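You operate a simulated robot arm through the tools that you are given. There is no shell and no other tool. Be economical: measure what you need, move in short steps, check, and stop when the job is done.

The job below is to be done with a simulated robot arm. You get a single attempt, and the scene is never put back.

TASK
Close the flask of red water with the red stopper and rock it at top speed till even.
Fine: stop the mixer once the streaks are gone; the flask stays on the plate. Set down upright: what you pick out.

The check looks at the end state, three seconds after you hand in, the way a careful person would. Anything else that was tipped, shoved, dropped, spilled or broken makes it a failure. Lids that push on must go on centred and level and be pressed home; caps that screw on are set level and turned clockwise until they are tight.

THE ROBOT
A 7-joint arm with a two-finger parallel gripper, fixed in place. Base frame: the origin is at the foot of the arm, x ahead of it, y to its left, z up; the work surface is at about z = 0. Readings come in m, degrees, newtons and seconds.
With the tool pointing down near the work surface it reaches from about 0.24 to 0.62 m from the base axis. Its first joint turns from -66.0 to 66.0 degrees. Payload 2.6 kg.
The TCP is the grasp point between the finger pads, 0.03 m short of the fingertips. In the tool frame z runs along the fingers and y along their closing line. Largest opening 0.094 m; finger width 0.028, thickness 0.01; the body of the gripper, 0.05 by 0.096 m, starts 0.055 m behind the TCP.
Orientation is that of the tool frame in the base frame, as a unit quaternion [x, y, z, w]. With the fingers straight down and closing along the base's y, the tool's x points along the base's -x, its y along +y and its z along -z.

THE INTERFACE
- The arm moves only by the tool apply_moves. Its argument "steps" is a list of rows, each an object of numbers (a shift or turn left out is 0, a gripper value left out holds the last): "gripper": the closure, from 0 (fully open) to 1 (shut); "dx", "dy", "dz": the shift along the base's x, y, z in cm; "rx", "ry", "rz": the turn, a rotation vector about the base's x, y, z in degrees. In form: [{"gripper": .., "dx": .., "dy": .., "dz": .., "rx": .., "ry": .., "rz": ..}, ...]. A call has 1 to 20 rows; each row shifts and turns the commanded pose from where the row before left it. Each row takes 0.2 s and may step no farther than 0.05 m and 8.6 degrees from the row before; otherwise, or with a gripper value out of range, the whole call is refused. Where a pose cannot be reached the arm comes as near as it can. A force on the tool above 70 N (or 10 N above the force at the start of the call, whichever is more), or a blocked arm, ends the call early, and 0.2 s more pass. Each finger travels about 0.072 m/s and halts on what it meets, pressing with about 42 N; the grip force reading is that of the motor and also rises with nothing between the fingers. The clock runs only during rows and for 0.2 s after the last one: add rows that do not move to give the fingers time. The reply holds the time, the measured pose of the TCP, the force on the tool along the base axes, the opening and the grip force, in the units named above and with some noise, with the torque about the TCP (base axes, N m) and any sound that the robot's microphone picked up.
- Cameras (640 x 400 px; columns grow to the right, rows downward): "scene" is fixed at [0.029, 0.4325, 0.5508]; the picture's right is [-0.80, -0.60, 0.00], its down [-0.42, 0.55, -0.72] and it looks along [0.43, -0.58, -0.69] (base axes); focal length 218 px, centre (320, 200). "wrist" rides on the gripper at [0.076, 0.014, -0.103] in the tool frame; the picture's right is [-0.18, 0.98, 0.00], its down [-0.75, -0.14, -0.64] and it looks along [-0.63, -0.12, 0.77] (tool axes); focal length 243 px, centre (320, 200). There is no depth. A picture from a camera that has moved, and an enlarged one, comes with that camera's place and axes in the base frame and with its lens.
- snapshot(camera): a new picture of that camera. It takes no simulated time.
- close_up(camera, box): a new picture of the part [left, top, right, bottom] of that camera's present view, enlarged. It takes no simulated time.
- finish_job(): hands the job in; it is judged then, once.

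Work in short steps. Places have to be worked out from the pictures, the camera data and where the tool is seen: move nearer, look again, correct. Check each grasp and each placing, and mend what went wrong. You have 120 turns and 76 pictures in all, those below and enlarged ones among them. Open the gripper and draw the arm clear of the work before you hand the job in, unless the task says otherwise; then end with one line.

The tools are called after ">>>" as a command line: name --argument value ..., lists and objects as JSON in quotes. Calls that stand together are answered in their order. apply_moves: Moves the arm, as the interface text tells. Its arguments: {"type":"object","properties":{"steps":{"type":"array"}},"required":["steps"]} The other tools are called the same way: snapshot (camera) takes a picture; close_up (camera, box) takes an enlarged picture of a part of a camera's view; finish_job () hands the job in.

At the start:

```text
time_s: 0.0
ee_pos: [0.3018, 0.1991, 0.3767]
tcp_rot: [0.001, 1.0, 0.001, 0.0]
force: [0.8, -0.2, -0.2]
wrist_torque: [-0.01, -0.03, -0.01]
finger_gap: 0.0938
grasp_force: 0.0
```

scene: 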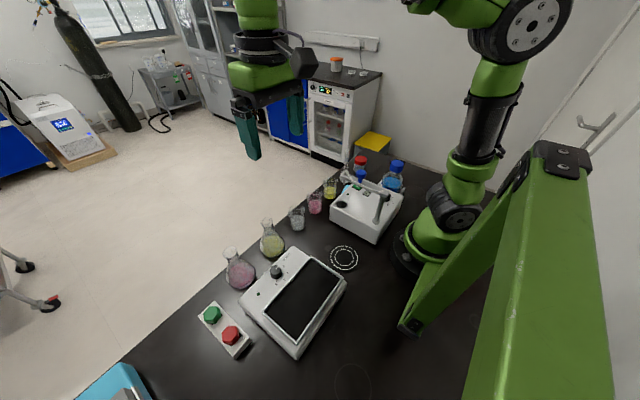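
wrist: 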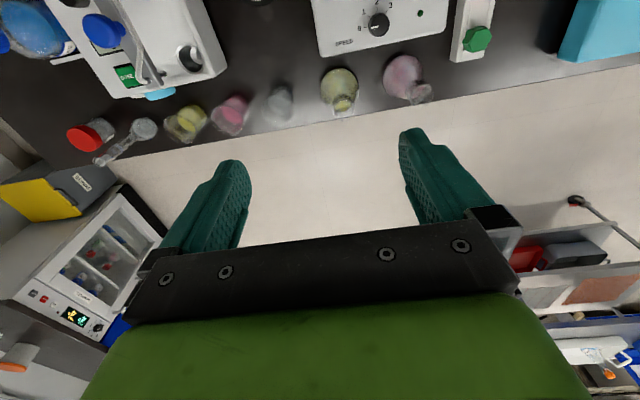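

The scene shows two flasks (red/pink and yellow), a stopper rack with green and red stoppers, and a rocker with a knob. I enlarge the relevant parts first.

>>> close_up --camera "scene" --box '[180, 200, 370, 370]'

>>> close_up --camera "wrist" --box '[300, 0, 540, 120]'

```text
2.35 times, centred on (275, 285) of scene
camera zoom: at [0.029, 0.4325, 0.5508], right [-0.8, -0.6, 0.0], down [-0.42, 0.55, -0.72], along [0.43, -0.58, -0.69], focal length 514 px, centre (426, 0)
```

zoom: 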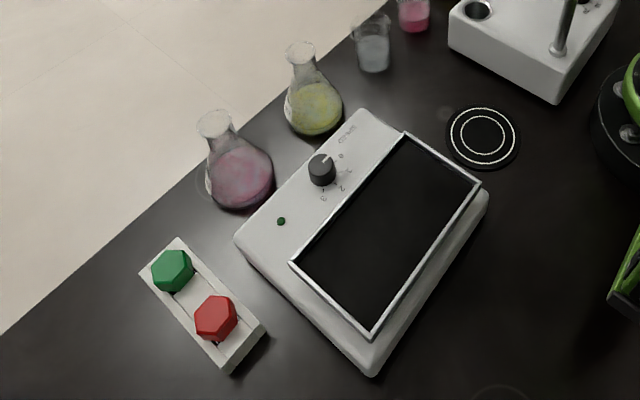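

```text
2.67 times, centred on (420, 60) of wrist
camera zoom: at [0.2259, 0.2119, 0.4791], right [0.19, 0.98, 0.0], down [0.75, -0.14, 0.64], along [0.63, -0.12, -0.77], focal length 647 px, centre (53, 573)
```

zoom: 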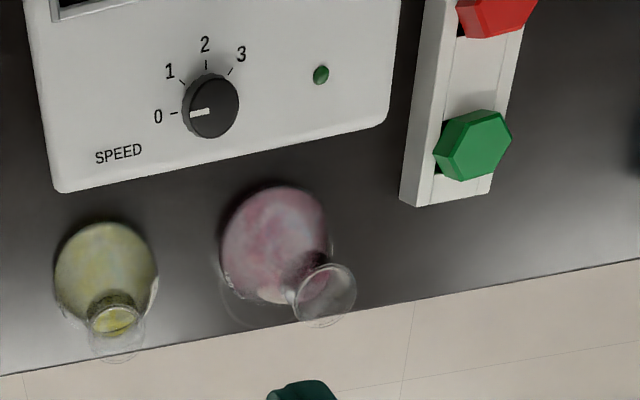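

I estimate the red stopper at about (0.255, 0.437), the flask at (0.352, 0.333), the knob at (0.267, 0.287) and the plate centre at (0.175, 0.293). I move above the red stopper for a closer look.

>>> apply_moves --steps '[{"dy": 4, "dx": -0.8, "dz": -2}, {"dy": 4, "dx": -0.8, "dz": -2}, {"dy": 4, "dx": -0.8, "dz": -2}, {"dy": 4, "dx": -0.8, "dz": -2}, {"dy": 4, "dx": -0.8, "dz": -2}, {"dy": 3.8, "dx": -0.7, "dz": -2}, {}]'

>>> snapshot --camera "wrist"

>>> snapshot --camera "scene"

```text
time_s: 1.6
ee_pos: [0.2569, 0.4343, 0.2562]
tcp_rot: [0.001, 1.0, 0.001, 0.0]
force: [0.5, -0.8, 0.5]
wrist_torque: [-0.01, -0.01, -0.02]
finger_gap: 0.0941
grasp_force: 0.1
```

```text
71 pictures are left
camera wrist: at [0.1799, 0.4492, 0.3578], right [0.19, 0.98, 0.0], down [0.75, -0.14, 0.64], along [0.63, -0.12, -0.77], focal length 243 px, centre (320, 200)
```

wrist: 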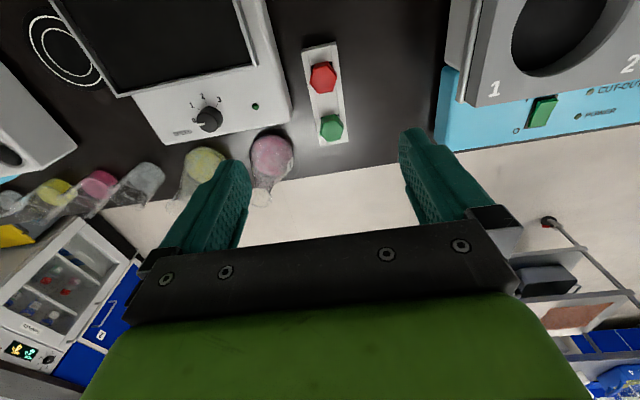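

```text
70 pictures are left
```

scene: 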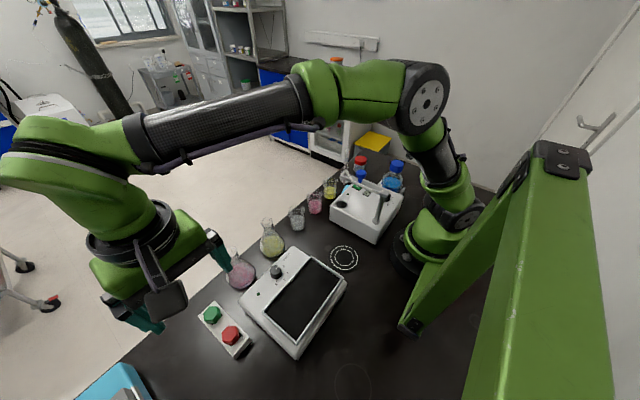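

The wrist view puts the red stopper at (0.252, 0.437), with the rocker edge at y≈0.39. I look closer at head shape and heights.

>>> close_up --camera "wrist" --box '[240, 30, 400, 150]'

>>> close_up --camera "scene" --box '[180, 230, 300, 370]'

```text
3.33 times, centred on (320, 90) of wrist
camera zoom: at [0.1799, 0.4492, 0.3578], right [0.19, 0.98, 0.0], down [0.75, -0.14, 0.64], along [0.63, -0.12, -0.77], focal length 809 px, centre (320, 567)
```

zoom: 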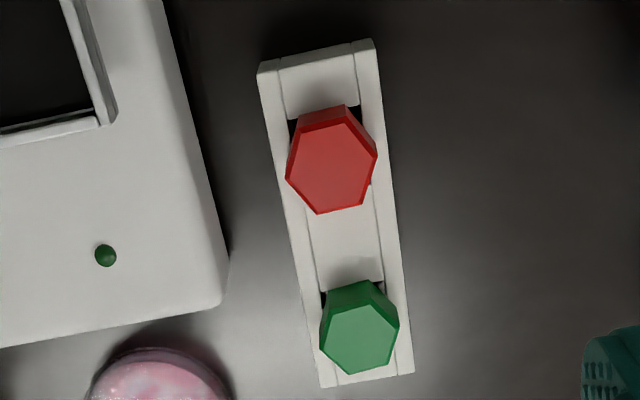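

```text
2.86 times, centred on (240, 300) of scene
camera zoom: at [0.029, 0.4325, 0.5508], right [-0.8, -0.6, 0.0], down [-0.42, 0.55, -0.72], along [0.43, -0.58, -0.69], focal length 624 px, centre (549, -86)
```

zoom: 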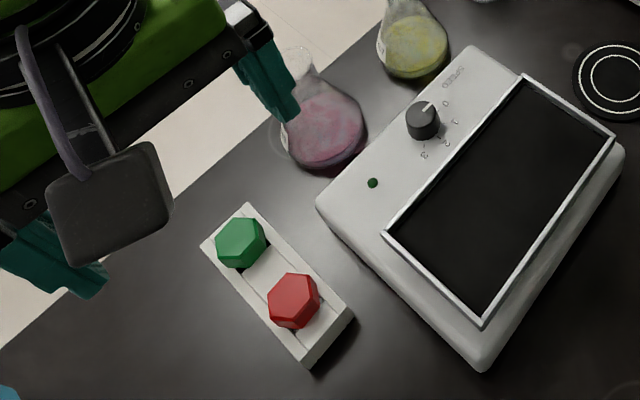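

The head is hexagonal with flats whose normals lie at 0/60/120° from x, about 28 mm across. I turn the tool -30° so the fingers close on flats, narrow the gap, and come down to look.

>>> apply_moves --steps '[{"gripper": 0.38, "rz": -7.5, "dz": -2, "dx": -0.12, "dy": 0.07}, {"rz": -7.5, "dz": -2, "dx": -0.12, "dy": 0.07}, {"rz": -7.5, "dz": -2, "dx": -0.12, "dy": 0.07}, {"rz": -7.5, "dz": -2, "dx": -0.12, "dy": 0.07}, {"dz": -2}, {"dz": -2}, {"dz": -1}, {}]'

>>> snapshot --camera "wrist"

>>> close_up --camera "scene" --box '[140, 230, 300, 370]'

```text
time_s: 3.4
ee_pos: [0.2504, 0.4389, 0.1265]
tcp_rot: [0.26, 0.966, 0.002, 0.0]
force: [0.2, 0.6, 0.3]
wrist_torque: [0.02, -0.01, 0.01]
finger_gap: 0.0581
grasp_force: 0.1
```

```text
67 pictures are left
camera wrist: at [0.1915, 0.4889, 0.2293], right [0.65, 0.76, 0.0], down [0.58, -0.5, 0.64], along [0.49, -0.42, -0.77], focal length 243 px, centre (320, 200)
```

wrist: 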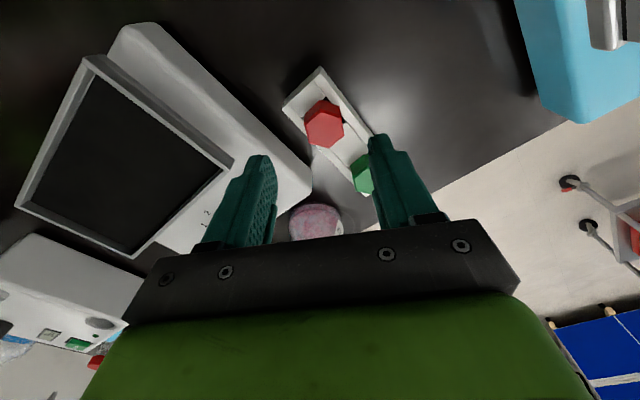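

```text
2.86 times, centred on (220, 300) of scene
camera zoom: at [0.029, 0.4325, 0.5508], right [-0.8, -0.6, 0.0], down [-0.42, 0.55, -0.72], along [0.43, -0.58, -0.69], focal length 624 px, centre (606, -86)
```

zoom: 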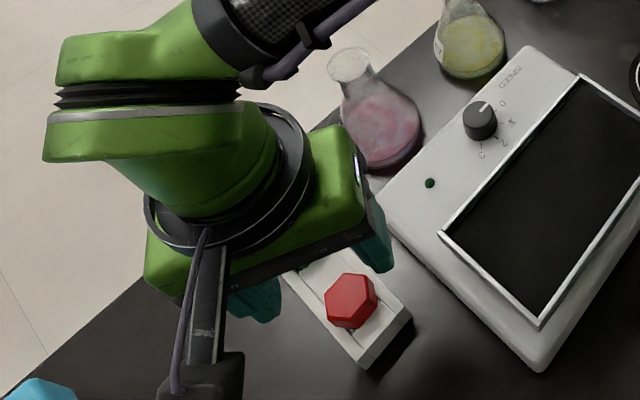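

The head top is at about (0.2525, 0.438, 0.045). I lower to bring the fingertips near head level and look again.

>>> apply_moves --steps '[{"dz": -2, "dx": 0.2}, {"dz": -2}, {"dz": -0.5}, {}]'

>>> close_up --camera "wrist" --box '[220, 60, 420, 230]'

>>> close_up --camera "scene" --box '[180, 270, 300, 370]'

```text
time_s: 4.4
ee_pos: [0.2527, 0.4385, 0.0806]
tcp_rot: [0.26, 0.966, 0.001, 0.001]
force: [-0.3, -0.2, -0.4]
wrist_torque: [0.03, 0.01, -0.02]
finger_gap: 0.0584
grasp_force: 0.0
```

```text
2.35 times, centred on (320, 145) of wrist
camera zoom: at [0.1937, 0.4885, 0.1832], right [0.65, 0.76, 0.0], down [0.58, -0.5, 0.64], along [0.49, -0.42, -0.77], focal length 571 px, centre (320, 329)
```

zoom: 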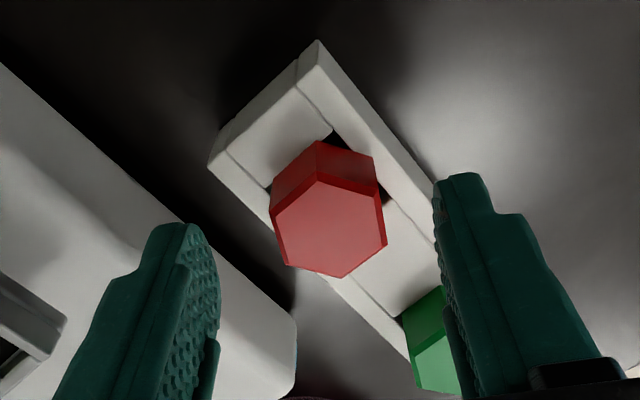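

```text
4.00 times, centred on (240, 320) of scene
camera zoom: at [0.029, 0.4325, 0.5508], right [-0.8, -0.6, 0.0], down [-0.42, 0.55, -0.72], along [0.43, -0.58, -0.69], focal length 873 px, centre (640, -280)
```

zoom: 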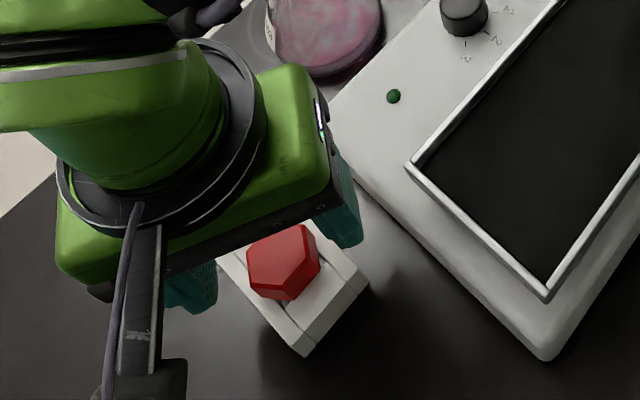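

The hex is aligned with the fingers and centred within a few mm. I lower until the fingertips are just above the rack rails, watching force.

>>> apply_moves --steps '[{"dz": -0.8, "dx": 0.2, "dy": 0.05}, {"dz": -0.6}, {"dz": -0.4}, {}]'

>>> close_up --camera "wrist" --box '[220, 60, 420, 230]'

```text
time_s: 5.4
ee_pos: [0.2544, 0.4402, 0.0644]
tcp_rot: [0.259, 0.966, 0.002, 0.0]
force: [-0.3, 0.5, 0.5]
wrist_torque: [0.0, 0.01, 0.04]
finger_gap: 0.0583
grasp_force: 0.0
```

```text
2.35 times, centred on (320, 145) of wrist
camera zoom: at [0.1952, 0.4899, 0.1657], right [0.65, 0.76, 0.0], down [0.58, -0.5, 0.64], along [0.49, -0.42, -0.77], focal length 571 px, centre (320, 329)
```

zoom: 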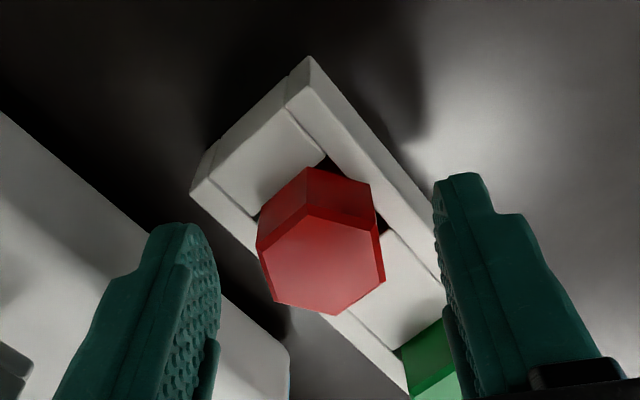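

Head top works out at z≈0.046 and fingertips at 0.034, so the overlap is about 12 mm. I go 3 mm lower and close.

>>> apply_moves --steps '[{"dz": -0.3}, {}]'

>>> apply_moves --steps '[{"gripper": 0.6}, {"gripper": 0.8}, {"gripper": 1}, {}, {}]'

>>> close_up --camera "wrist" --box '[220, 60, 420, 230]'

```text
time_s: 6.0
ee_pos: [0.2528, 0.4414, 0.0597]
tcp_rot: [0.259, 0.966, 0.0, 0.0]
force: [0.6, 0.4, -0.2]
wrist_torque: [-0.04, -0.02, 0.01]
finger_gap: 0.0582
grasp_force: 0.0
```

```text
time_s: 7.2
ee_pos: [0.2547, 0.4403, 0.0601]
tcp_rot: [0.26, 0.966, 0.001, 0.001]
force: [0.2, 0.9, 0.4]
wrist_torque: [0.0, 0.03, -0.03]
finger_gap: 0.0253
grasp_force: 42.3
```

```text
2.35 times, centred on (320, 145) of wrist
camera zoom: at [0.195, 0.4899, 0.1634], right [0.65, 0.76, 0.0], down [0.58, -0.5, 0.64], along [0.49, -0.42, -0.77], focal length 571 px, centre (320, 329)
```

zoom: 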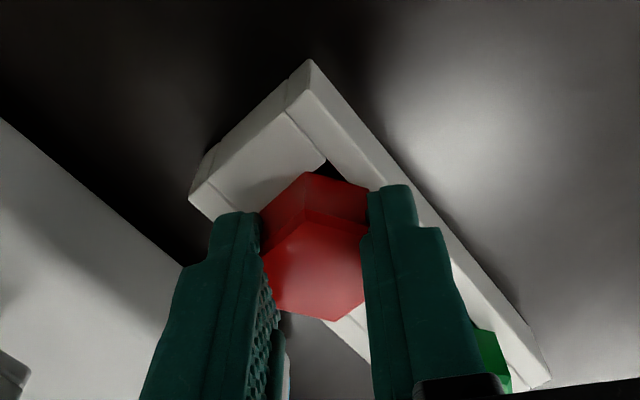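

Grip is firm (25 mm gap, 42 N), and the stopper sits on the tool axis. I lift it straight up.

>>> apply_moves --steps '[{"dz": 1}, {"dz": 1.5}, {"dz": 2}, {"dz": 3}, {"dz": 4}, {"dz": 4}, {}]'

>>> snapshot --camera "wrist"

>>> close_up --camera "scene" --box '[140, 200, 300, 370]'

```text
time_s: 8.8
ee_pos: [0.2547, 0.4405, 0.2159]
tcp_rot: [0.26, 0.966, 0.0, -0.001]
force: [-0.2, 0.0, 1.5]
wrist_torque: [-0.02, -0.02, 0.02]
finger_gap: 0.0257
grasp_force: 42.2
```

```text
61 pictures are left
camera wrist: at [0.1965, 0.4892, 0.319], right [0.65, 0.76, 0.0], down [0.58, -0.5, 0.64], along [0.49, -0.42, -0.77], focal length 243 px, centre (320, 200)
```

wrist: 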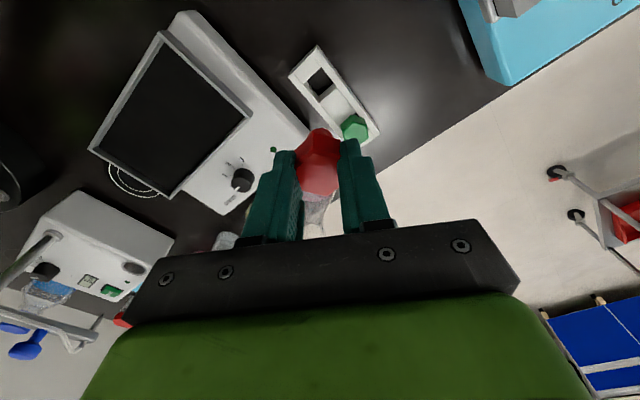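

```text
2.35 times, centred on (220, 285) of scene
camera zoom: at [0.029, 0.4325, 0.5508], right [-0.8, -0.6, 0.0], down [-0.42, 0.55, -0.72], along [0.43, -0.58, -0.69], focal length 514 px, centre (555, 0)
```

zoom: 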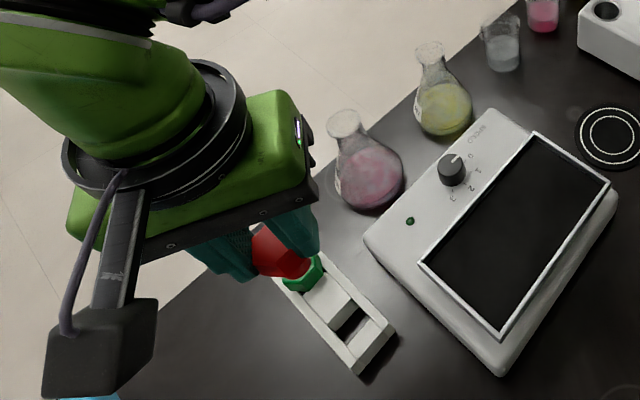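

The stopper is held and the rack is undisturbed. Triangulating two views puts the flask rim at (0.3575, 0.333, 0.121), so I move above it at z≈0.26 to refine.

>>> apply_moves --steps '[{"dz": 3}, {"dz": 1.5, "dx": 1.7, "dy": -1.8}, {"dx": 2.2, "dy": -2.3}, {"dx": 2.2, "dy": -2.3}, {"dx": 2.2, "dy": -2.3}, {"dx": 2, "dy": -2.05}, {}, {}]'

>>> snapshot --camera "wrist"

>>> snapshot --camera "scene"

```text
time_s: 10.6
ee_pos: [0.3565, 0.3345, 0.2606]
tcp_rot: [0.26, 0.966, 0.001, 0.0]
force: [1.0, -0.1, 0.1]
wrist_torque: [0.0, 0.01, 0.01]
finger_gap: 0.0253
grasp_force: 41.5
```

```text
59 pictures are left
camera wrist: at [0.2981, 0.3843, 0.3632], right [0.65, 0.76, 0.0], down [0.58, -0.5, 0.64], along [0.49, -0.42, -0.77], focal length 243 px, centre (320, 200)
```

wrist: 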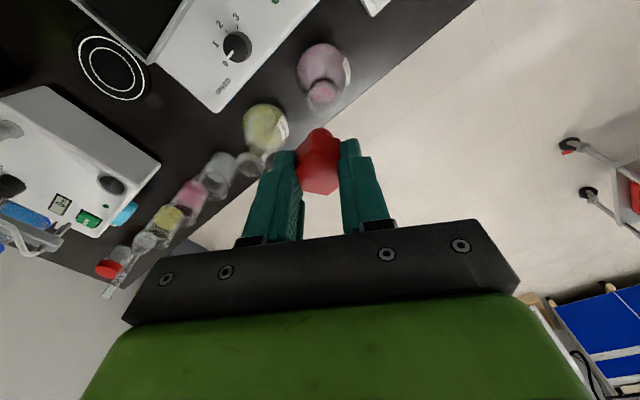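

```text
58 pictures are left
```

scene: 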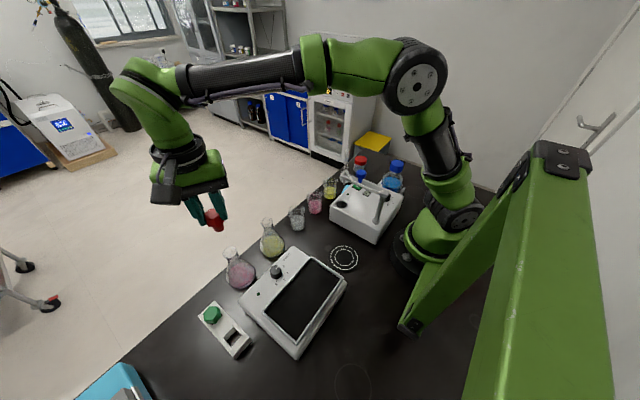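

>>> close_up --camera "wrist" --box '[260, 30, 390, 130]'

>>> close_up --camera "scene" --box '[180, 190, 280, 300]'

```text
4.00 times, centred on (325, 80) of wrist
camera zoom: at [0.2981, 0.3843, 0.3632], right [0.65, 0.76, 0.0], down [0.58, -0.5, 0.64], along [0.49, -0.42, -0.77], focal length 970 px, centre (300, 680)
```

zoom: 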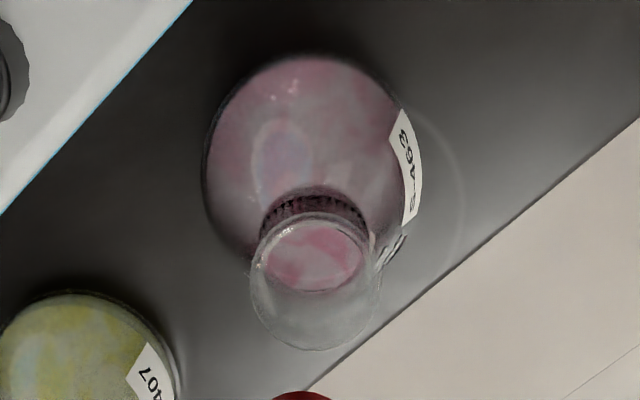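

```text
3.64 times, centred on (230, 245) of scene
camera zoom: at [0.029, 0.4325, 0.5508], right [-0.8, -0.6, 0.0], down [-0.42, 0.56, -0.72], along [0.43, -0.58, -0.69], focal length 794 px, centre (647, 36)
```

zoom: 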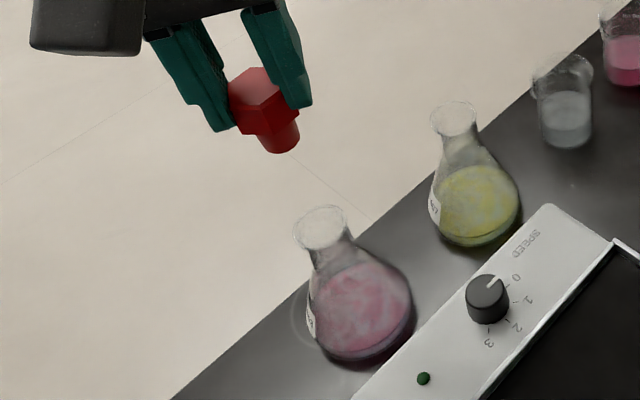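

The flask rim estimates are (0.3597, 0.3368) from the wrist and about (0.357, 0.336) from the scene; the plug bottom is about 56 mm below the TCP. I go to (0.358, 0.3365) with the plug about 1 cm above the rim.

>>> apply_moves --steps '[{"dx": 0.15, "dy": 0.2, "dz": -2}, {"dz": -2}, {"dz": -2}, {"dz": -1}, {}, {}]'

>>> close_up --camera "wrist" --box '[260, 60, 390, 200]'

>>> close_up --camera "scene" --box '[190, 200, 280, 300]'

```text
time_s: 12.0
ee_pos: [0.3583, 0.3332, 0.1917]
tcp_rot: [0.26, 0.966, 0.001, 0.0]
force: [0.3, -0.6, 0.3]
wrist_torque: [-0.01, -0.05, 0.02]
finger_gap: 0.0253
grasp_force: 42.2
```

```text
2.86 times, centred on (325, 130) of wrist
camera zoom: at [0.3002, 0.3833, 0.2941], right [0.65, 0.76, 0.0], down [0.58, -0.5, 0.64], along [0.49, -0.42, -0.77], focal length 693 px, centre (306, 400)
```

zoom: 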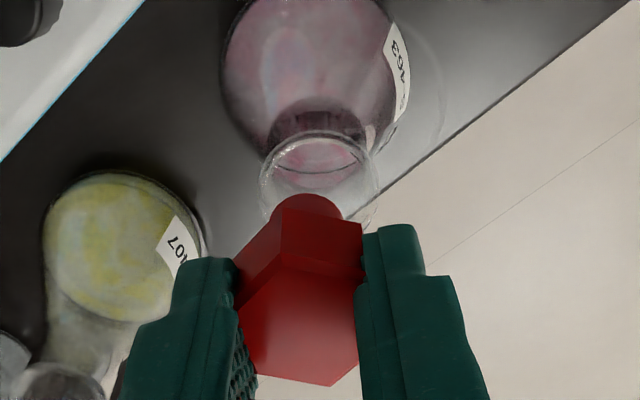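

```text
4.00 times, centred on (235, 250) of scene
camera zoom: at [0.029, 0.4325, 0.5508], right [-0.8, -0.6, 0.0], down [-0.42, 0.55, -0.72], along [0.43, -0.58, -0.69], focal length 873 px, centre (660, 0)
```

zoom: 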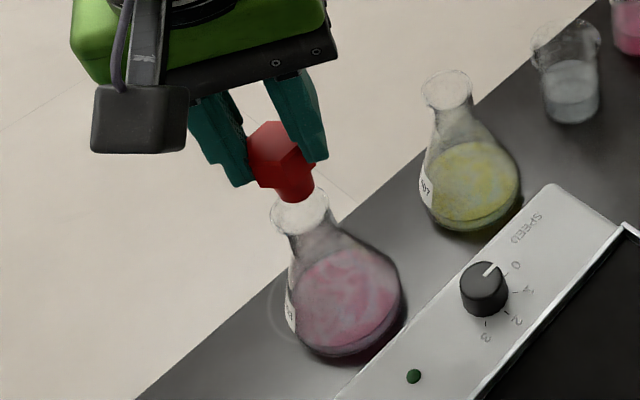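

Both views say the rim is about 3 mm further in +y than the plug. I correct that and lower a little, then recheck.

>>> apply_moves --steps '[{"dx": 0.07, "dy": 0.32}, {"dz": -0.5}, {}, {}]'

>>> close_up --camera "wrist" --box '[270, 80, 370, 160]'

>>> close_up --camera "scene" --box '[205, 220, 265, 270]'

```text
time_s: 13.0
ee_pos: [0.3599, 0.3363, 0.1863]
tcp_rot: [0.259, 0.966, 0.001, 0.0]
force: [0.6, -0.5, -1.1]
wrist_torque: [-0.04, -0.04, 0.0]
finger_gap: 0.0254
grasp_force: 42.7
```

```text
5.00 times, centred on (320, 120) of wrist
camera zoom: at [0.3008, 0.3861, 0.2879], right [0.65, 0.76, 0.0], down [0.58, -0.5, 0.64], along [0.49, -0.42, -0.77], focal length 1213 px, centre (320, 600)
```

zoom: 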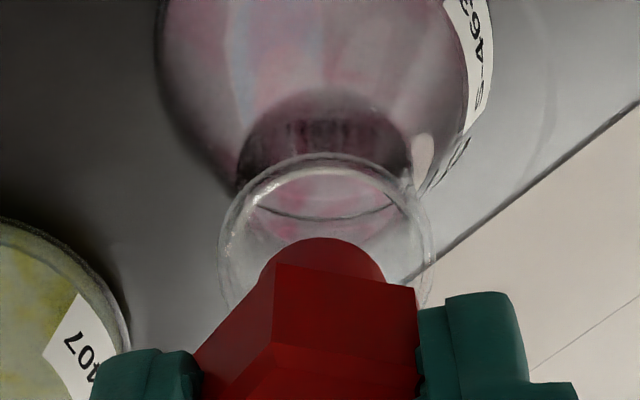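

```text
8.00 times, centred on (235, 245) of scene
camera zoom: at [0.029, 0.4325, 0.5508], right [-0.8, -0.6, 0.0], down [-0.42, 0.55, -0.72], along [0.43, -0.58, -0.69], focal length 1746 px, centre (1000, -160)
```

zoom: 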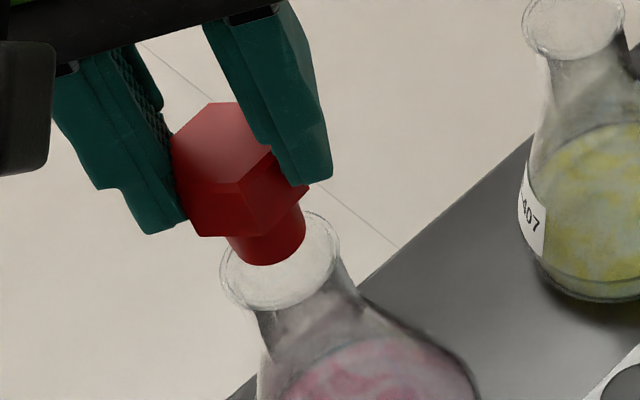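

Plug and rim are now lined up in both views, with about 1 cm left. I descend in small steps watching force.

>>> apply_moves --steps '[{"dz": -0.5}, {"dz": -0.5}, {"dz": -0.4}, {}]'

>>> close_up --camera "wrist" --box '[270, 80, 370, 160]'

>>> close_up --camera "scene" --box '[205, 220, 265, 270]'

```text
time_s: 14.0
ee_pos: [0.3607, 0.3375, 0.1729]
tcp_rot: [0.259, 0.966, 0.001, 0.0]
force: [0.6, -0.9, 0.2]
wrist_torque: [-0.01, 0.04, 0.0]
finger_gap: 0.025
grasp_force: 42.0
```

```text
5.00 times, centred on (320, 120) of wrist
camera zoom: at [0.3024, 0.3866, 0.2744], right [0.65, 0.76, 0.0], down [0.58, -0.5, 0.64], along [0.49, -0.42, -0.77], focal length 1213 px, centre (320, 600)
```

zoom: 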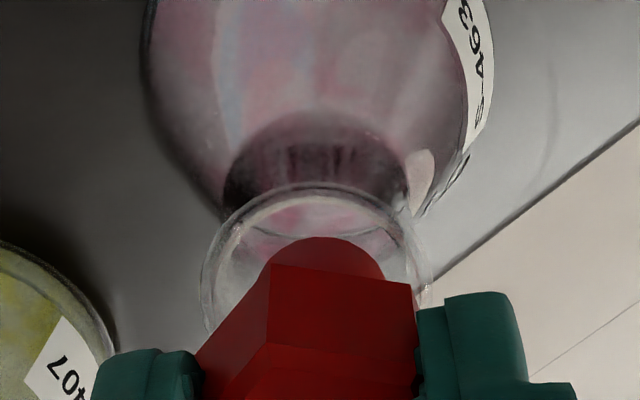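

```text
8.00 times, centred on (235, 245) of scene
camera zoom: at [0.029, 0.4325, 0.5508], right [-0.8, -0.6, 0.0], down [-0.42, 0.55, -0.72], along [0.43, -0.58, -0.69], focal length 1746 px, centre (1000, -160)
```

zoom: 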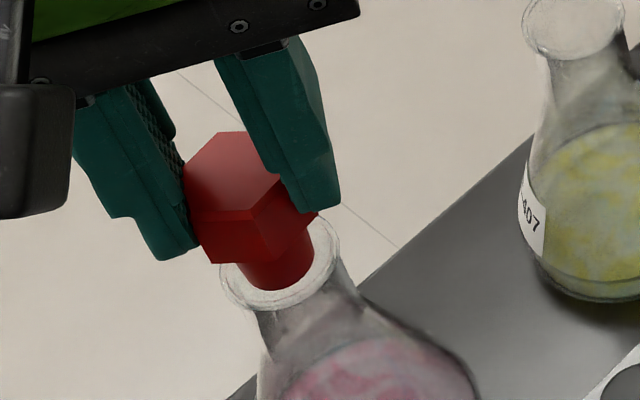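

The plug is at the mouth, about 1 mm off along the picture's right. I nudge it back and continue down gently.

>>> apply_moves --steps '[{"dx": -0.07, "dy": -0.08}, {"dz": -0.3}, {"dz": -0.3}, {}]'

>>> close_up --camera "wrist" --box '[270, 80, 370, 160]'

>>> close_up --camera "scene" --box '[205, 220, 265, 270]'

```text
time_s: 15.0
ee_pos: [0.3607, 0.3359, 0.1658]
tcp_rot: [0.26, 0.966, 0.001, 0.0]
force: [0.0, -0.6, 1.2]
wrist_torque: [-0.04, 0.0, 0.02]
finger_gap: 0.0247
grasp_force: 42.0
```

```text
5.00 times, centred on (320, 120) of wrist
camera zoom: at [0.3017, 0.386, 0.2684], right [0.65, 0.76, 0.0], down [0.58, -0.5, 0.64], along [0.49, -0.42, -0.77], focal length 1213 px, centre (320, 600)
```

zoom: 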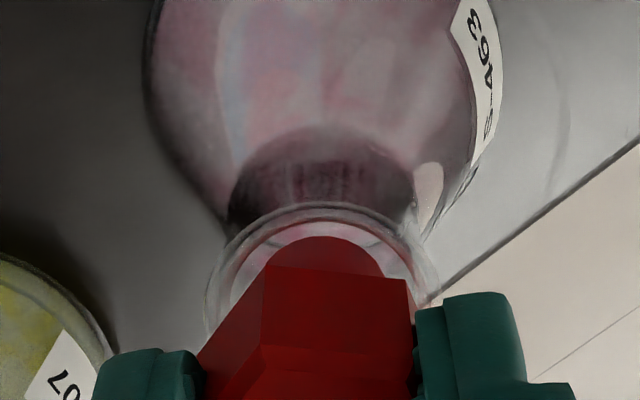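

```text
8.00 times, centred on (235, 245) of scene
camera zoom: at [0.029, 0.4325, 0.5508], right [-0.8, -0.6, 0.0], down [-0.42, 0.55, -0.72], along [0.43, -0.58, -0.69], focal length 1746 px, centre (1000, -160)
```

zoom: 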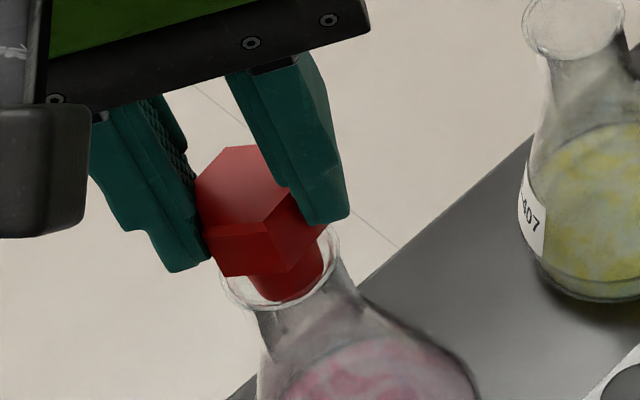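

Centred and no contact force yet. I keep descending until it seats and force builds.

>>> apply_moves --steps '[{"dz": -0.3}, {"dz": -0.3}, {"dz": -0.2}, {}]'

>>> close_up --camera "scene" --box '[205, 220, 265, 270]'

```text
time_s: 16.0
ee_pos: [0.3592, 0.3374, 0.158]
tcp_rot: [0.26, 0.966, 0.001, 0.0]
force: [-0.4, 0.4, 0.5]
wrist_torque: [-0.01, 0.0, 0.0]
finger_gap: 0.0244
grasp_force: 42.2
```

```text
8.00 times, centred on (235, 245) of scene
camera zoom: at [0.029, 0.4325, 0.5508], right [-0.8, -0.6, 0.0], down [-0.42, 0.55, -0.72], along [0.43, -0.58, -0.69], focal length 1746 px, centre (1000, -160)
```

zoom: 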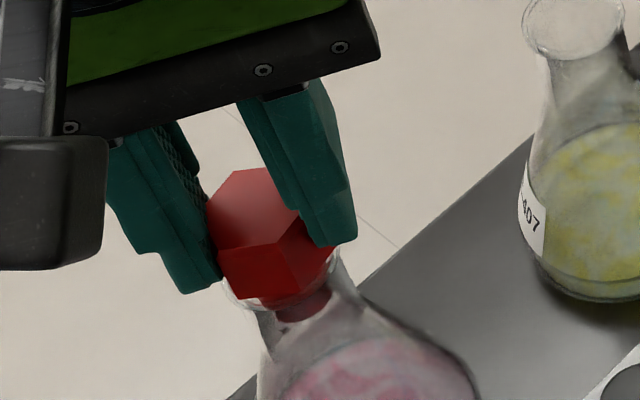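

Inside the neck, no resistance so far. I continue in 2 mm steps.

>>> apply_moves --steps '[{"dz": -0.2}, {"dz": -0.2}, {"dz": -0.2}, {}]'

>>> close_up --camera "scene" --box '[205, 220, 265, 270]'

```text
time_s: 17.0
ee_pos: [0.359, 0.3371, 0.1532]
tcp_rot: [0.26, 0.966, 0.003, 0.001]
force: [-1.3, 1.5, 11.2]
wrist_torque: [0.0, 0.02, -0.09]
finger_gap: 0.0234
grasp_force: 41.9
```

```text
8.00 times, centred on (235, 245) of scene
camera zoom: at [0.029, 0.4324, 0.5508], right [-0.8, -0.6, 0.0], down [-0.42, 0.56, -0.72], along [0.43, -0.58, -0.69], focal length 1746 px, centre (1000, -160)
```

zoom: 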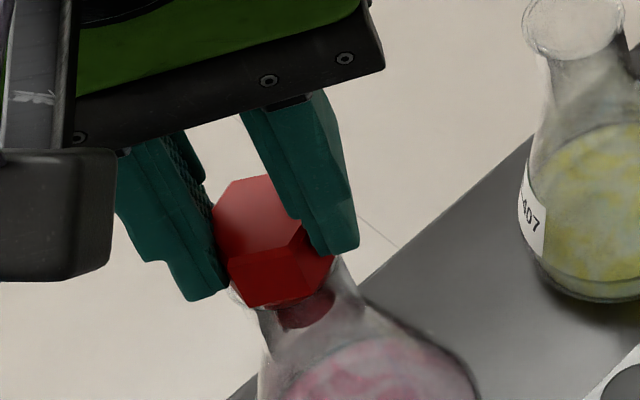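

Contact at 11 N with little side force, so the plug is seating. I press further in small steps.

>>> apply_moves --steps '[{"dz": -0.2}, {"dz": -0.1}, {}]'

>>> close_up --camera "scene" --box '[205, 220, 265, 270]'

>>> close_up --camera "wrist" --box '[270, 80, 370, 180]'

```text
time_s: 17.8
ee_pos: [0.3603, 0.3368, 0.1525]
tcp_rot: [0.26, 0.966, 0.005, 0.002]
force: [-3.7, -1.1, 33.0]
wrist_torque: [-0.11, 0.14, -0.08]
finger_gap: 0.0266
grasp_force: 42.5
```

```text
8.00 times, centred on (235, 245) of scene
camera zoom: at [0.0289, 0.4323, 0.5509], right [-0.8, -0.6, 0.0], down [-0.42, 0.56, -0.72], along [0.43, -0.58, -0.69], focal length 1746 px, centre (1000, -160)
```

zoom: 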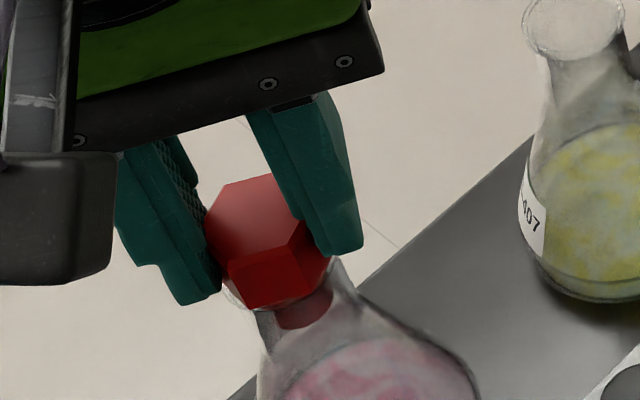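

```text
4.00 times, centred on (320, 130) of wrist
camera zoom: at [0.3003, 0.3865, 0.2548], right [0.65, 0.76, 0.01], down [0.58, -0.5, 0.64], along [0.49, -0.41, -0.77], focal length 970 px, centre (320, 480)
```

zoom: 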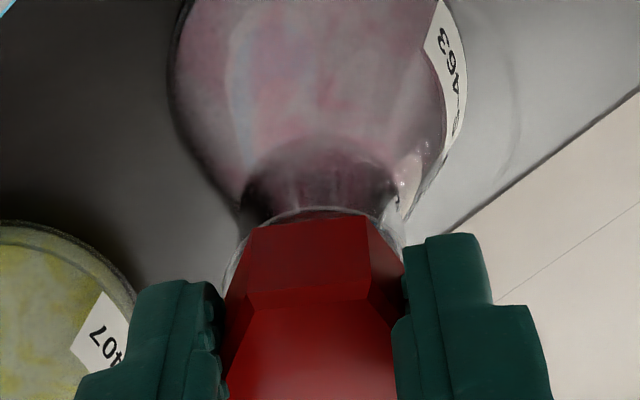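

33 N, and the hex has turned a bit in the grip; fingertips may be touching the rim rather than the plug being fully home. I ease off, release, rise and inspect, then press with closed fingers on top.

>>> apply_moves --steps '[{"dz": 0.2}, {"gripper": 0.7}, {"gripper": 0.45}, {}, {"dz": 1}, {"dz": 3}, {"dz": 3}, {}]'

>>> close_up --camera "scene" --box '[205, 220, 265, 300]'

>>> close_up --camera "wrist" --box '[250, 30, 390, 150]'

```text
time_s: 19.6
ee_pos: [0.3575, 0.335, 0.2218]
tcp_rot: [0.26, 0.966, 0.0, 0.001]
force: [-0.1, -0.3, 0.9]
wrist_torque: [-0.02, 0.01, 0.03]
finger_gap: 0.0517
grasp_force: 0.0
```

```text
5.00 times, centred on (235, 260) of scene
camera zoom: at [0.029, 0.4325, 0.5508], right [-0.8, -0.6, 0.0], down [-0.42, 0.55, -0.72], along [0.43, -0.58, -0.69], focal length 1091 px, centre (745, -100)
```

zoom: 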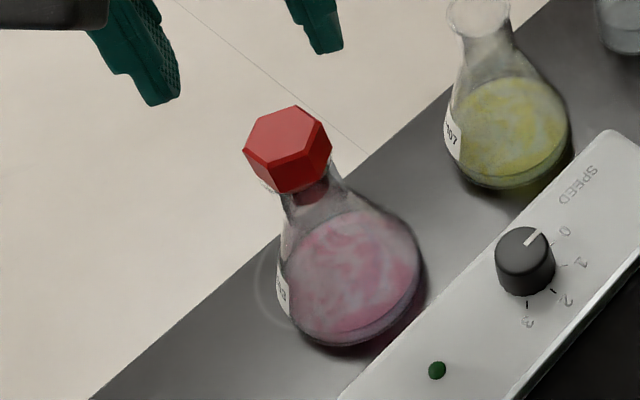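

```text
3.33 times, centred on (320, 90) of wrist
camera zoom: at [0.2982, 0.3852, 0.3246], right [0.65, 0.76, 0.0], down [0.58, -0.5, 0.64], along [0.49, -0.42, -0.77], focal length 809 px, centre (320, 567)
```

zoom: 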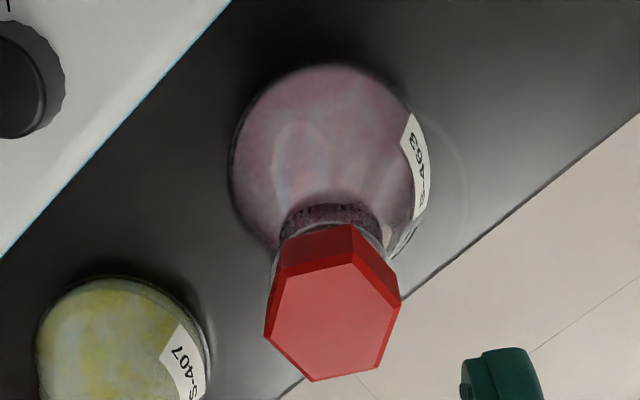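

The stopper looks on and nearly level. I close the fingers and press on the centre of the head (0.3605, 0.336).

>>> apply_moves --steps '[{"gripper": 1, "dx": 0.15, "dy": 0.05}, {}, {}, {"dz": -2}, {"dz": -2}, {"dz": -0.5}, {}]'

>>> close_up --camera "scene" --box '[205, 200, 275, 280]'

>>> close_up --camera "wrist" --box '[250, 60, 390, 200]'

```text
time_s: 21.2
ee_pos: [0.3586, 0.3347, 0.1773]
tcp_rot: [0.26, 0.966, 0.001, 0.0]
force: [-0.1, 0.9, 0.4]
wrist_torque: [0.01, 0.0, 0.02]
finger_gap: 0.0001
grasp_force: 33.1
```

```text
5.00 times, centred on (240, 240) of scene
camera zoom: at [0.029, 0.4325, 0.5508], right [-0.8, -0.6, 0.0], down [-0.42, 0.55, -0.72], along [0.43, -0.58, -0.69], focal length 1091 px, centre (720, 0)
```

zoom: 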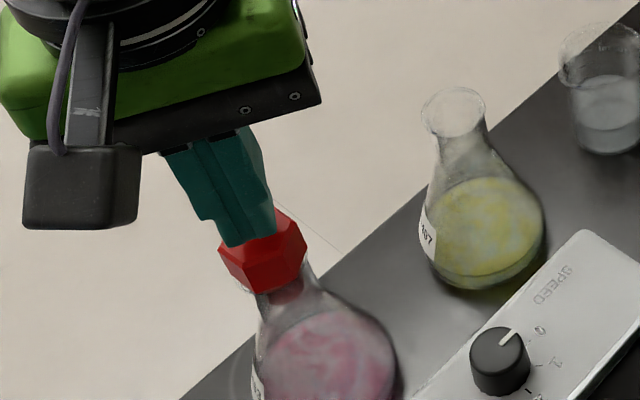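

```text
2.86 times, centred on (320, 130) of wrist
camera zoom: at [0.3007, 0.3859, 0.2787], right [0.65, 0.76, 0.0], down [0.58, -0.5, 0.64], along [0.49, -0.42, -0.77], focal length 693 px, centre (320, 400)
```

zoom: 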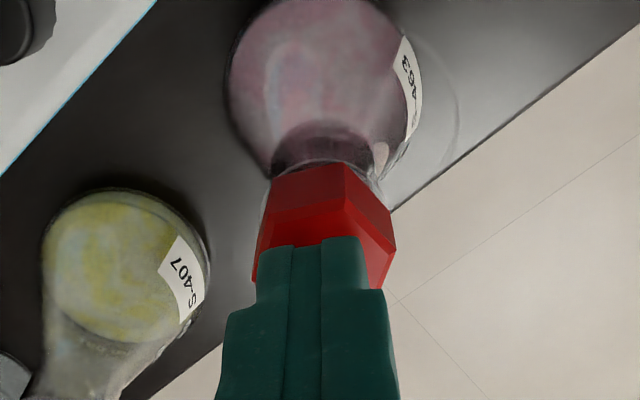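

The closed fingertips are centred over the head, a few mm above it. I press down step by step.

>>> apply_moves --steps '[{"dx": 0.05, "dy": 0.05, "dz": -0.3}, {"dz": -0.2}, {"dz": -0.2}, {}]'

```text
time_s: 22.2
ee_pos: [0.3616, 0.3379, 0.1702]
tcp_rot: [0.259, 0.966, 0.0, 0.001]
force: [-0.5, -0.6, 3.8]
wrist_torque: [0.0, 0.06, -0.02]
finger_gap: 0.0
grasp_force: 33.0
```

Contact begins (4 N). I press on.

>>> apply_moves --steps '[{"dz": -0.2}, {"dz": -0.2}, {}]'

```text
time_s: 23.0
ee_pos: [0.3618, 0.3381, 0.1687]
tcp_rot: [0.259, 0.966, 0.006, 0.002]
force: [0.0, -1.1, 31.8]
wrist_torque: [-0.08, 0.02, -0.02]
finger_gap: 0.0
grasp_force: 33.4
```

>>> apply_moves --steps '[{"dz": -0.2}, {"dz": -0.1}, {}]'

>>> close_up --camera "scene" --box '[205, 200, 275, 280]'

```text
time_s: 23.8
ee_pos: [0.3623, 0.339, 0.168]
tcp_rot: [0.259, 0.966, 0.008, 0.006]
force: [-2.7, -3.8, 46.6]
wrist_torque: [-0.16, -0.14, -0.08]
finger_gap: 0.0001
grasp_force: 32.8
```

```text
5.00 times, centred on (240, 240) of scene
camera zoom: at [0.0288, 0.4323, 0.551], right [-0.8, -0.6, 0.0], down [-0.42, 0.56, -0.72], along [0.43, -0.58, -0.69], focal length 1091 px, centre (720, 0)
```

zoom: 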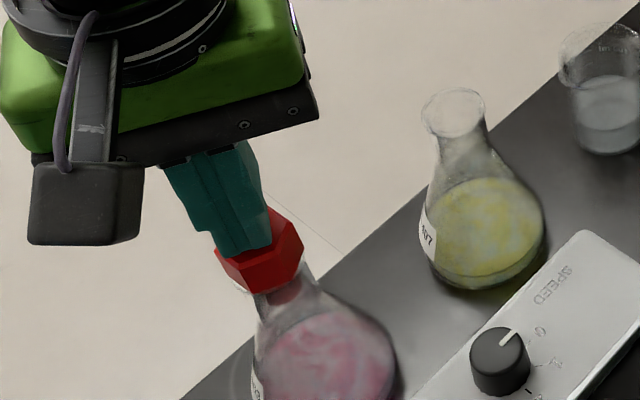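

47 N with a stiff response: it appears home. I lift off and inspect level and seating.

>>> apply_moves --steps '[{"dz": 0.5}, {"dz": 3}, {"dz": 4}, {}]'

>>> close_up --camera "scene" --box '[215, 230, 265, 280]'

>>> close_up --camera "wrist" --box '[280, 50, 380, 150]'

```text
time_s: 24.8
ee_pos: [0.3616, 0.3377, 0.2349]
tcp_rot: [0.259, 0.966, 0.0, -0.001]
force: [-0.5, 0.3, -0.5]
wrist_torque: [-0.01, -0.02, 0.04]
finger_gap: 0.0001
grasp_force: 33.0
```

```text
8.00 times, centred on (240, 255) of scene
camera zoom: at [0.029, 0.4325, 0.5508], right [-0.8, -0.6, 0.0], down [-0.42, 0.55, -0.72], along [0.43, -0.58, -0.69], focal length 1746 px, centre (960, -240)
```

zoom: 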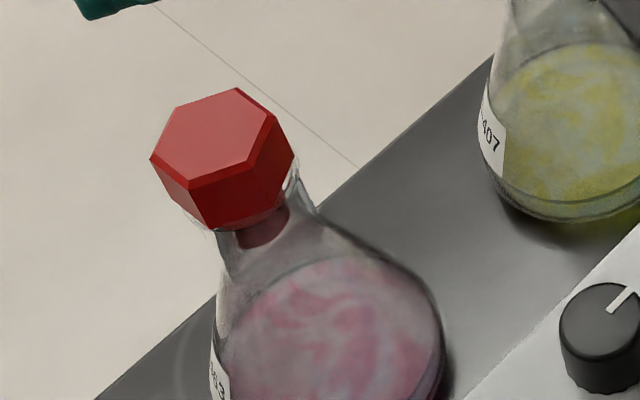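

```text
4.00 times, centred on (330, 100) of wrist
camera zoom: at [0.3024, 0.3877, 0.338], right [0.65, 0.76, 0.0], down [0.58, -0.5, 0.64], along [0.49, -0.42, -0.77], focal length 970 px, centre (280, 600)
```

zoom: 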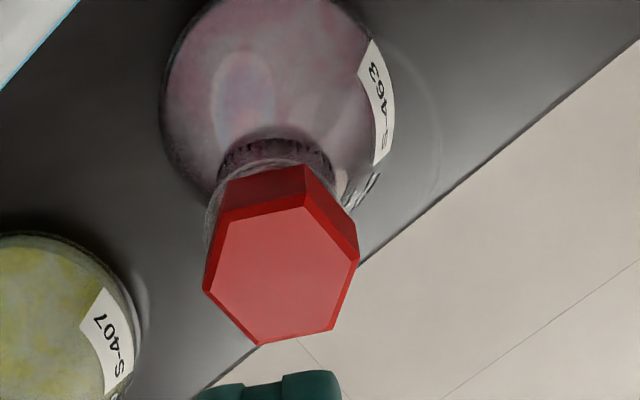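

Geometry check: the head's underside coincides with the rim plane, is centred and level. Next I open and come down around the neck so the pads take the rim, with TCP at about 0.115.

>>> apply_moves --steps '[{"gripper": 0.38, "dx": -0.1, "dy": 0.1}, {}, {"dz": -2}, {"dz": -2}, {"dz": -2}, {}]'

>>> close_up --camera "wrist" --box '[230, 60, 410, 200]'

```text
time_s: 26.2
ee_pos: [0.3597, 0.3389, 0.1744]
tcp_rot: [0.259, 0.966, 0.0, 0.0]
force: [0.5, 0.2, 0.2]
wrist_torque: [0.01, 0.01, 0.0]
finger_gap: 0.058
grasp_force: 0.1
```

```text
2.86 times, centred on (320, 130) of wrist
camera zoom: at [0.3014, 0.389, 0.2777], right [0.65, 0.76, 0.0], down [0.58, -0.5, 0.64], along [0.49, -0.42, -0.77], focal length 693 px, centre (320, 400)
```

zoom: 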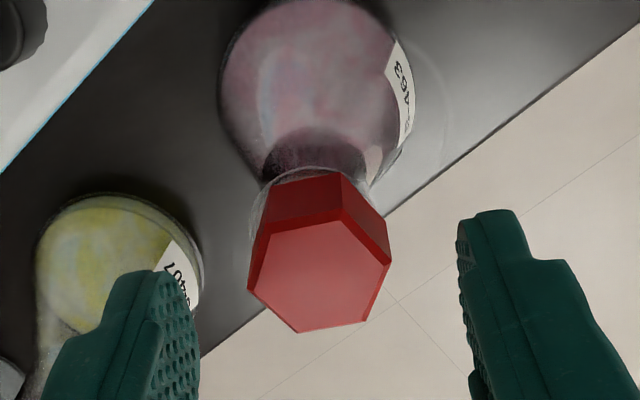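

Aligned. I descend the remaining 6 cm around the head and neck.

>>> apply_moves --steps '[{"dz": -1.5}, {"dz": -1.5}, {"dz": -1.5}, {"dz": -1}, {}]'

>>> close_up --camera "wrist" --box '[230, 60, 410, 200]'

>>> close_up --camera "scene" --box '[190, 210, 280, 300]'

```text
time_s: 27.4
ee_pos: [0.3611, 0.3367, 0.1224]
tcp_rot: [0.259, 0.966, 0.001, -0.001]
force: [-0.4, 1.0, 0.0]
wrist_torque: [0.02, -0.02, -0.03]
finger_gap: 0.0582
grasp_force: 0.0
```

```text
2.86 times, centred on (320, 130) of wrist
camera zoom: at [0.3022, 0.3872, 0.2237], right [0.65, 0.76, 0.0], down [0.58, -0.5, 0.64], along [0.49, -0.42, -0.77], focal length 693 px, centre (320, 400)
```

zoom: 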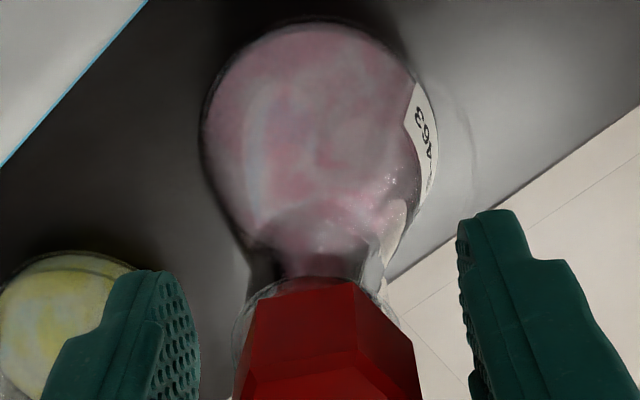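

```text
4.44 times, centred on (235, 255) of scene
camera zoom: at [0.029, 0.4325, 0.5508], right [-0.8, -0.6, 0.0], down [-0.42, 0.55, -0.72], along [0.43, -0.58, -0.69], focal length 970 px, centre (698, -44)
```

zoom: 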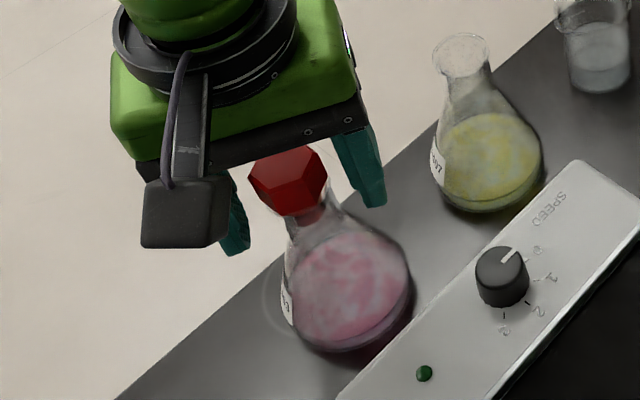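

Nicely straddled. I lower 1 cm more so the rim is at mid-pad and close slowly.

>>> apply_moves --steps '[{"dz": -0.9, "dx": -0.07, "dy": -0.08}, {}, {"gripper": 0.5}, {"gripper": 0.6}, {"gripper": 0.7}, {"gripper": 0.8}, {}]'

>>> close_up --camera "wrist" --box '[230, 60, 410, 200]'

>>> close_up --camera "scene" --box '[190, 210, 280, 300]'

```text
time_s: 29.0
ee_pos: [0.3607, 0.3369, 0.1122]
tcp_rot: [0.26, 0.966, 0.0, 0.0]
force: [-1.2, -0.4, 1.7]
wrist_torque: [-0.14, 0.1, 0.02]
finger_gap: 0.0293
grasp_force: 42.1
```

```text
2.86 times, centred on (320, 130) of wrist
camera zoom: at [0.3012, 0.3872, 0.2151], right [0.65, 0.76, 0.0], down [0.58, -0.5, 0.64], along [0.49, -0.42, -0.77], focal length 693 px, centre (320, 400)
```

zoom: 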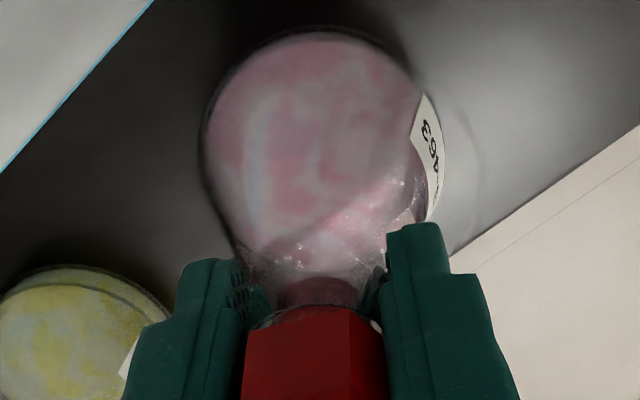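

```text
4.44 times, centred on (235, 255) of scene
camera zoom: at [0.029, 0.4325, 0.5508], right [-0.8, -0.6, 0.0], down [-0.42, 0.55, -0.72], along [0.43, -0.58, -0.69], focal length 970 px, centre (698, -44)
```

zoom: 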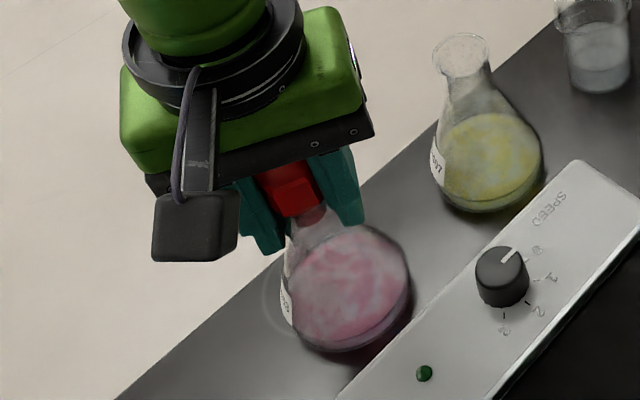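

Gripped on the rim at 29 mm. I lift straight up slowly and check that the flask follows upright.

>>> apply_moves --steps '[{"gripper": 0.85, "dz": 0.5}, {"dz": 0.5}, {"dz": 1}, {"dz": 1}, {}]'

>>> close_up --camera "scene" --box '[180, 190, 280, 300]'

```text
time_s: 30.2
ee_pos: [0.359, 0.3372, 0.1435]
tcp_rot: [0.259, 0.966, 0.001, 0.0]
force: [1.2, -1.2, -1.7]
wrist_torque: [-0.01, 0.0, 0.0]
finger_gap: 0.0291
grasp_force: 42.5
```

```text
3.64 times, centred on (230, 245) of scene
camera zoom: at [0.029, 0.4325, 0.5508], right [-0.8, -0.6, 0.0], down [-0.42, 0.55, -0.72], along [0.43, -0.58, -0.69], focal length 794 px, centre (647, 36)
```

zoom: 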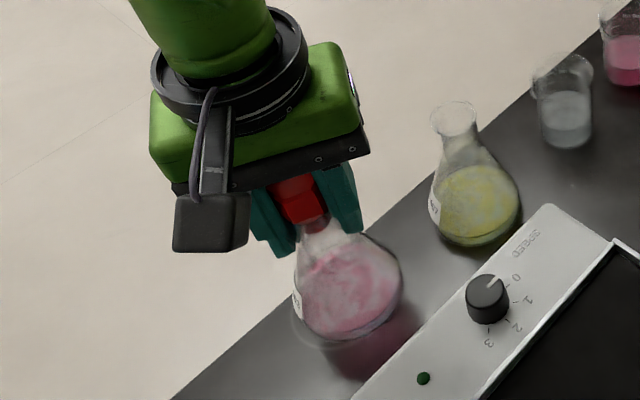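

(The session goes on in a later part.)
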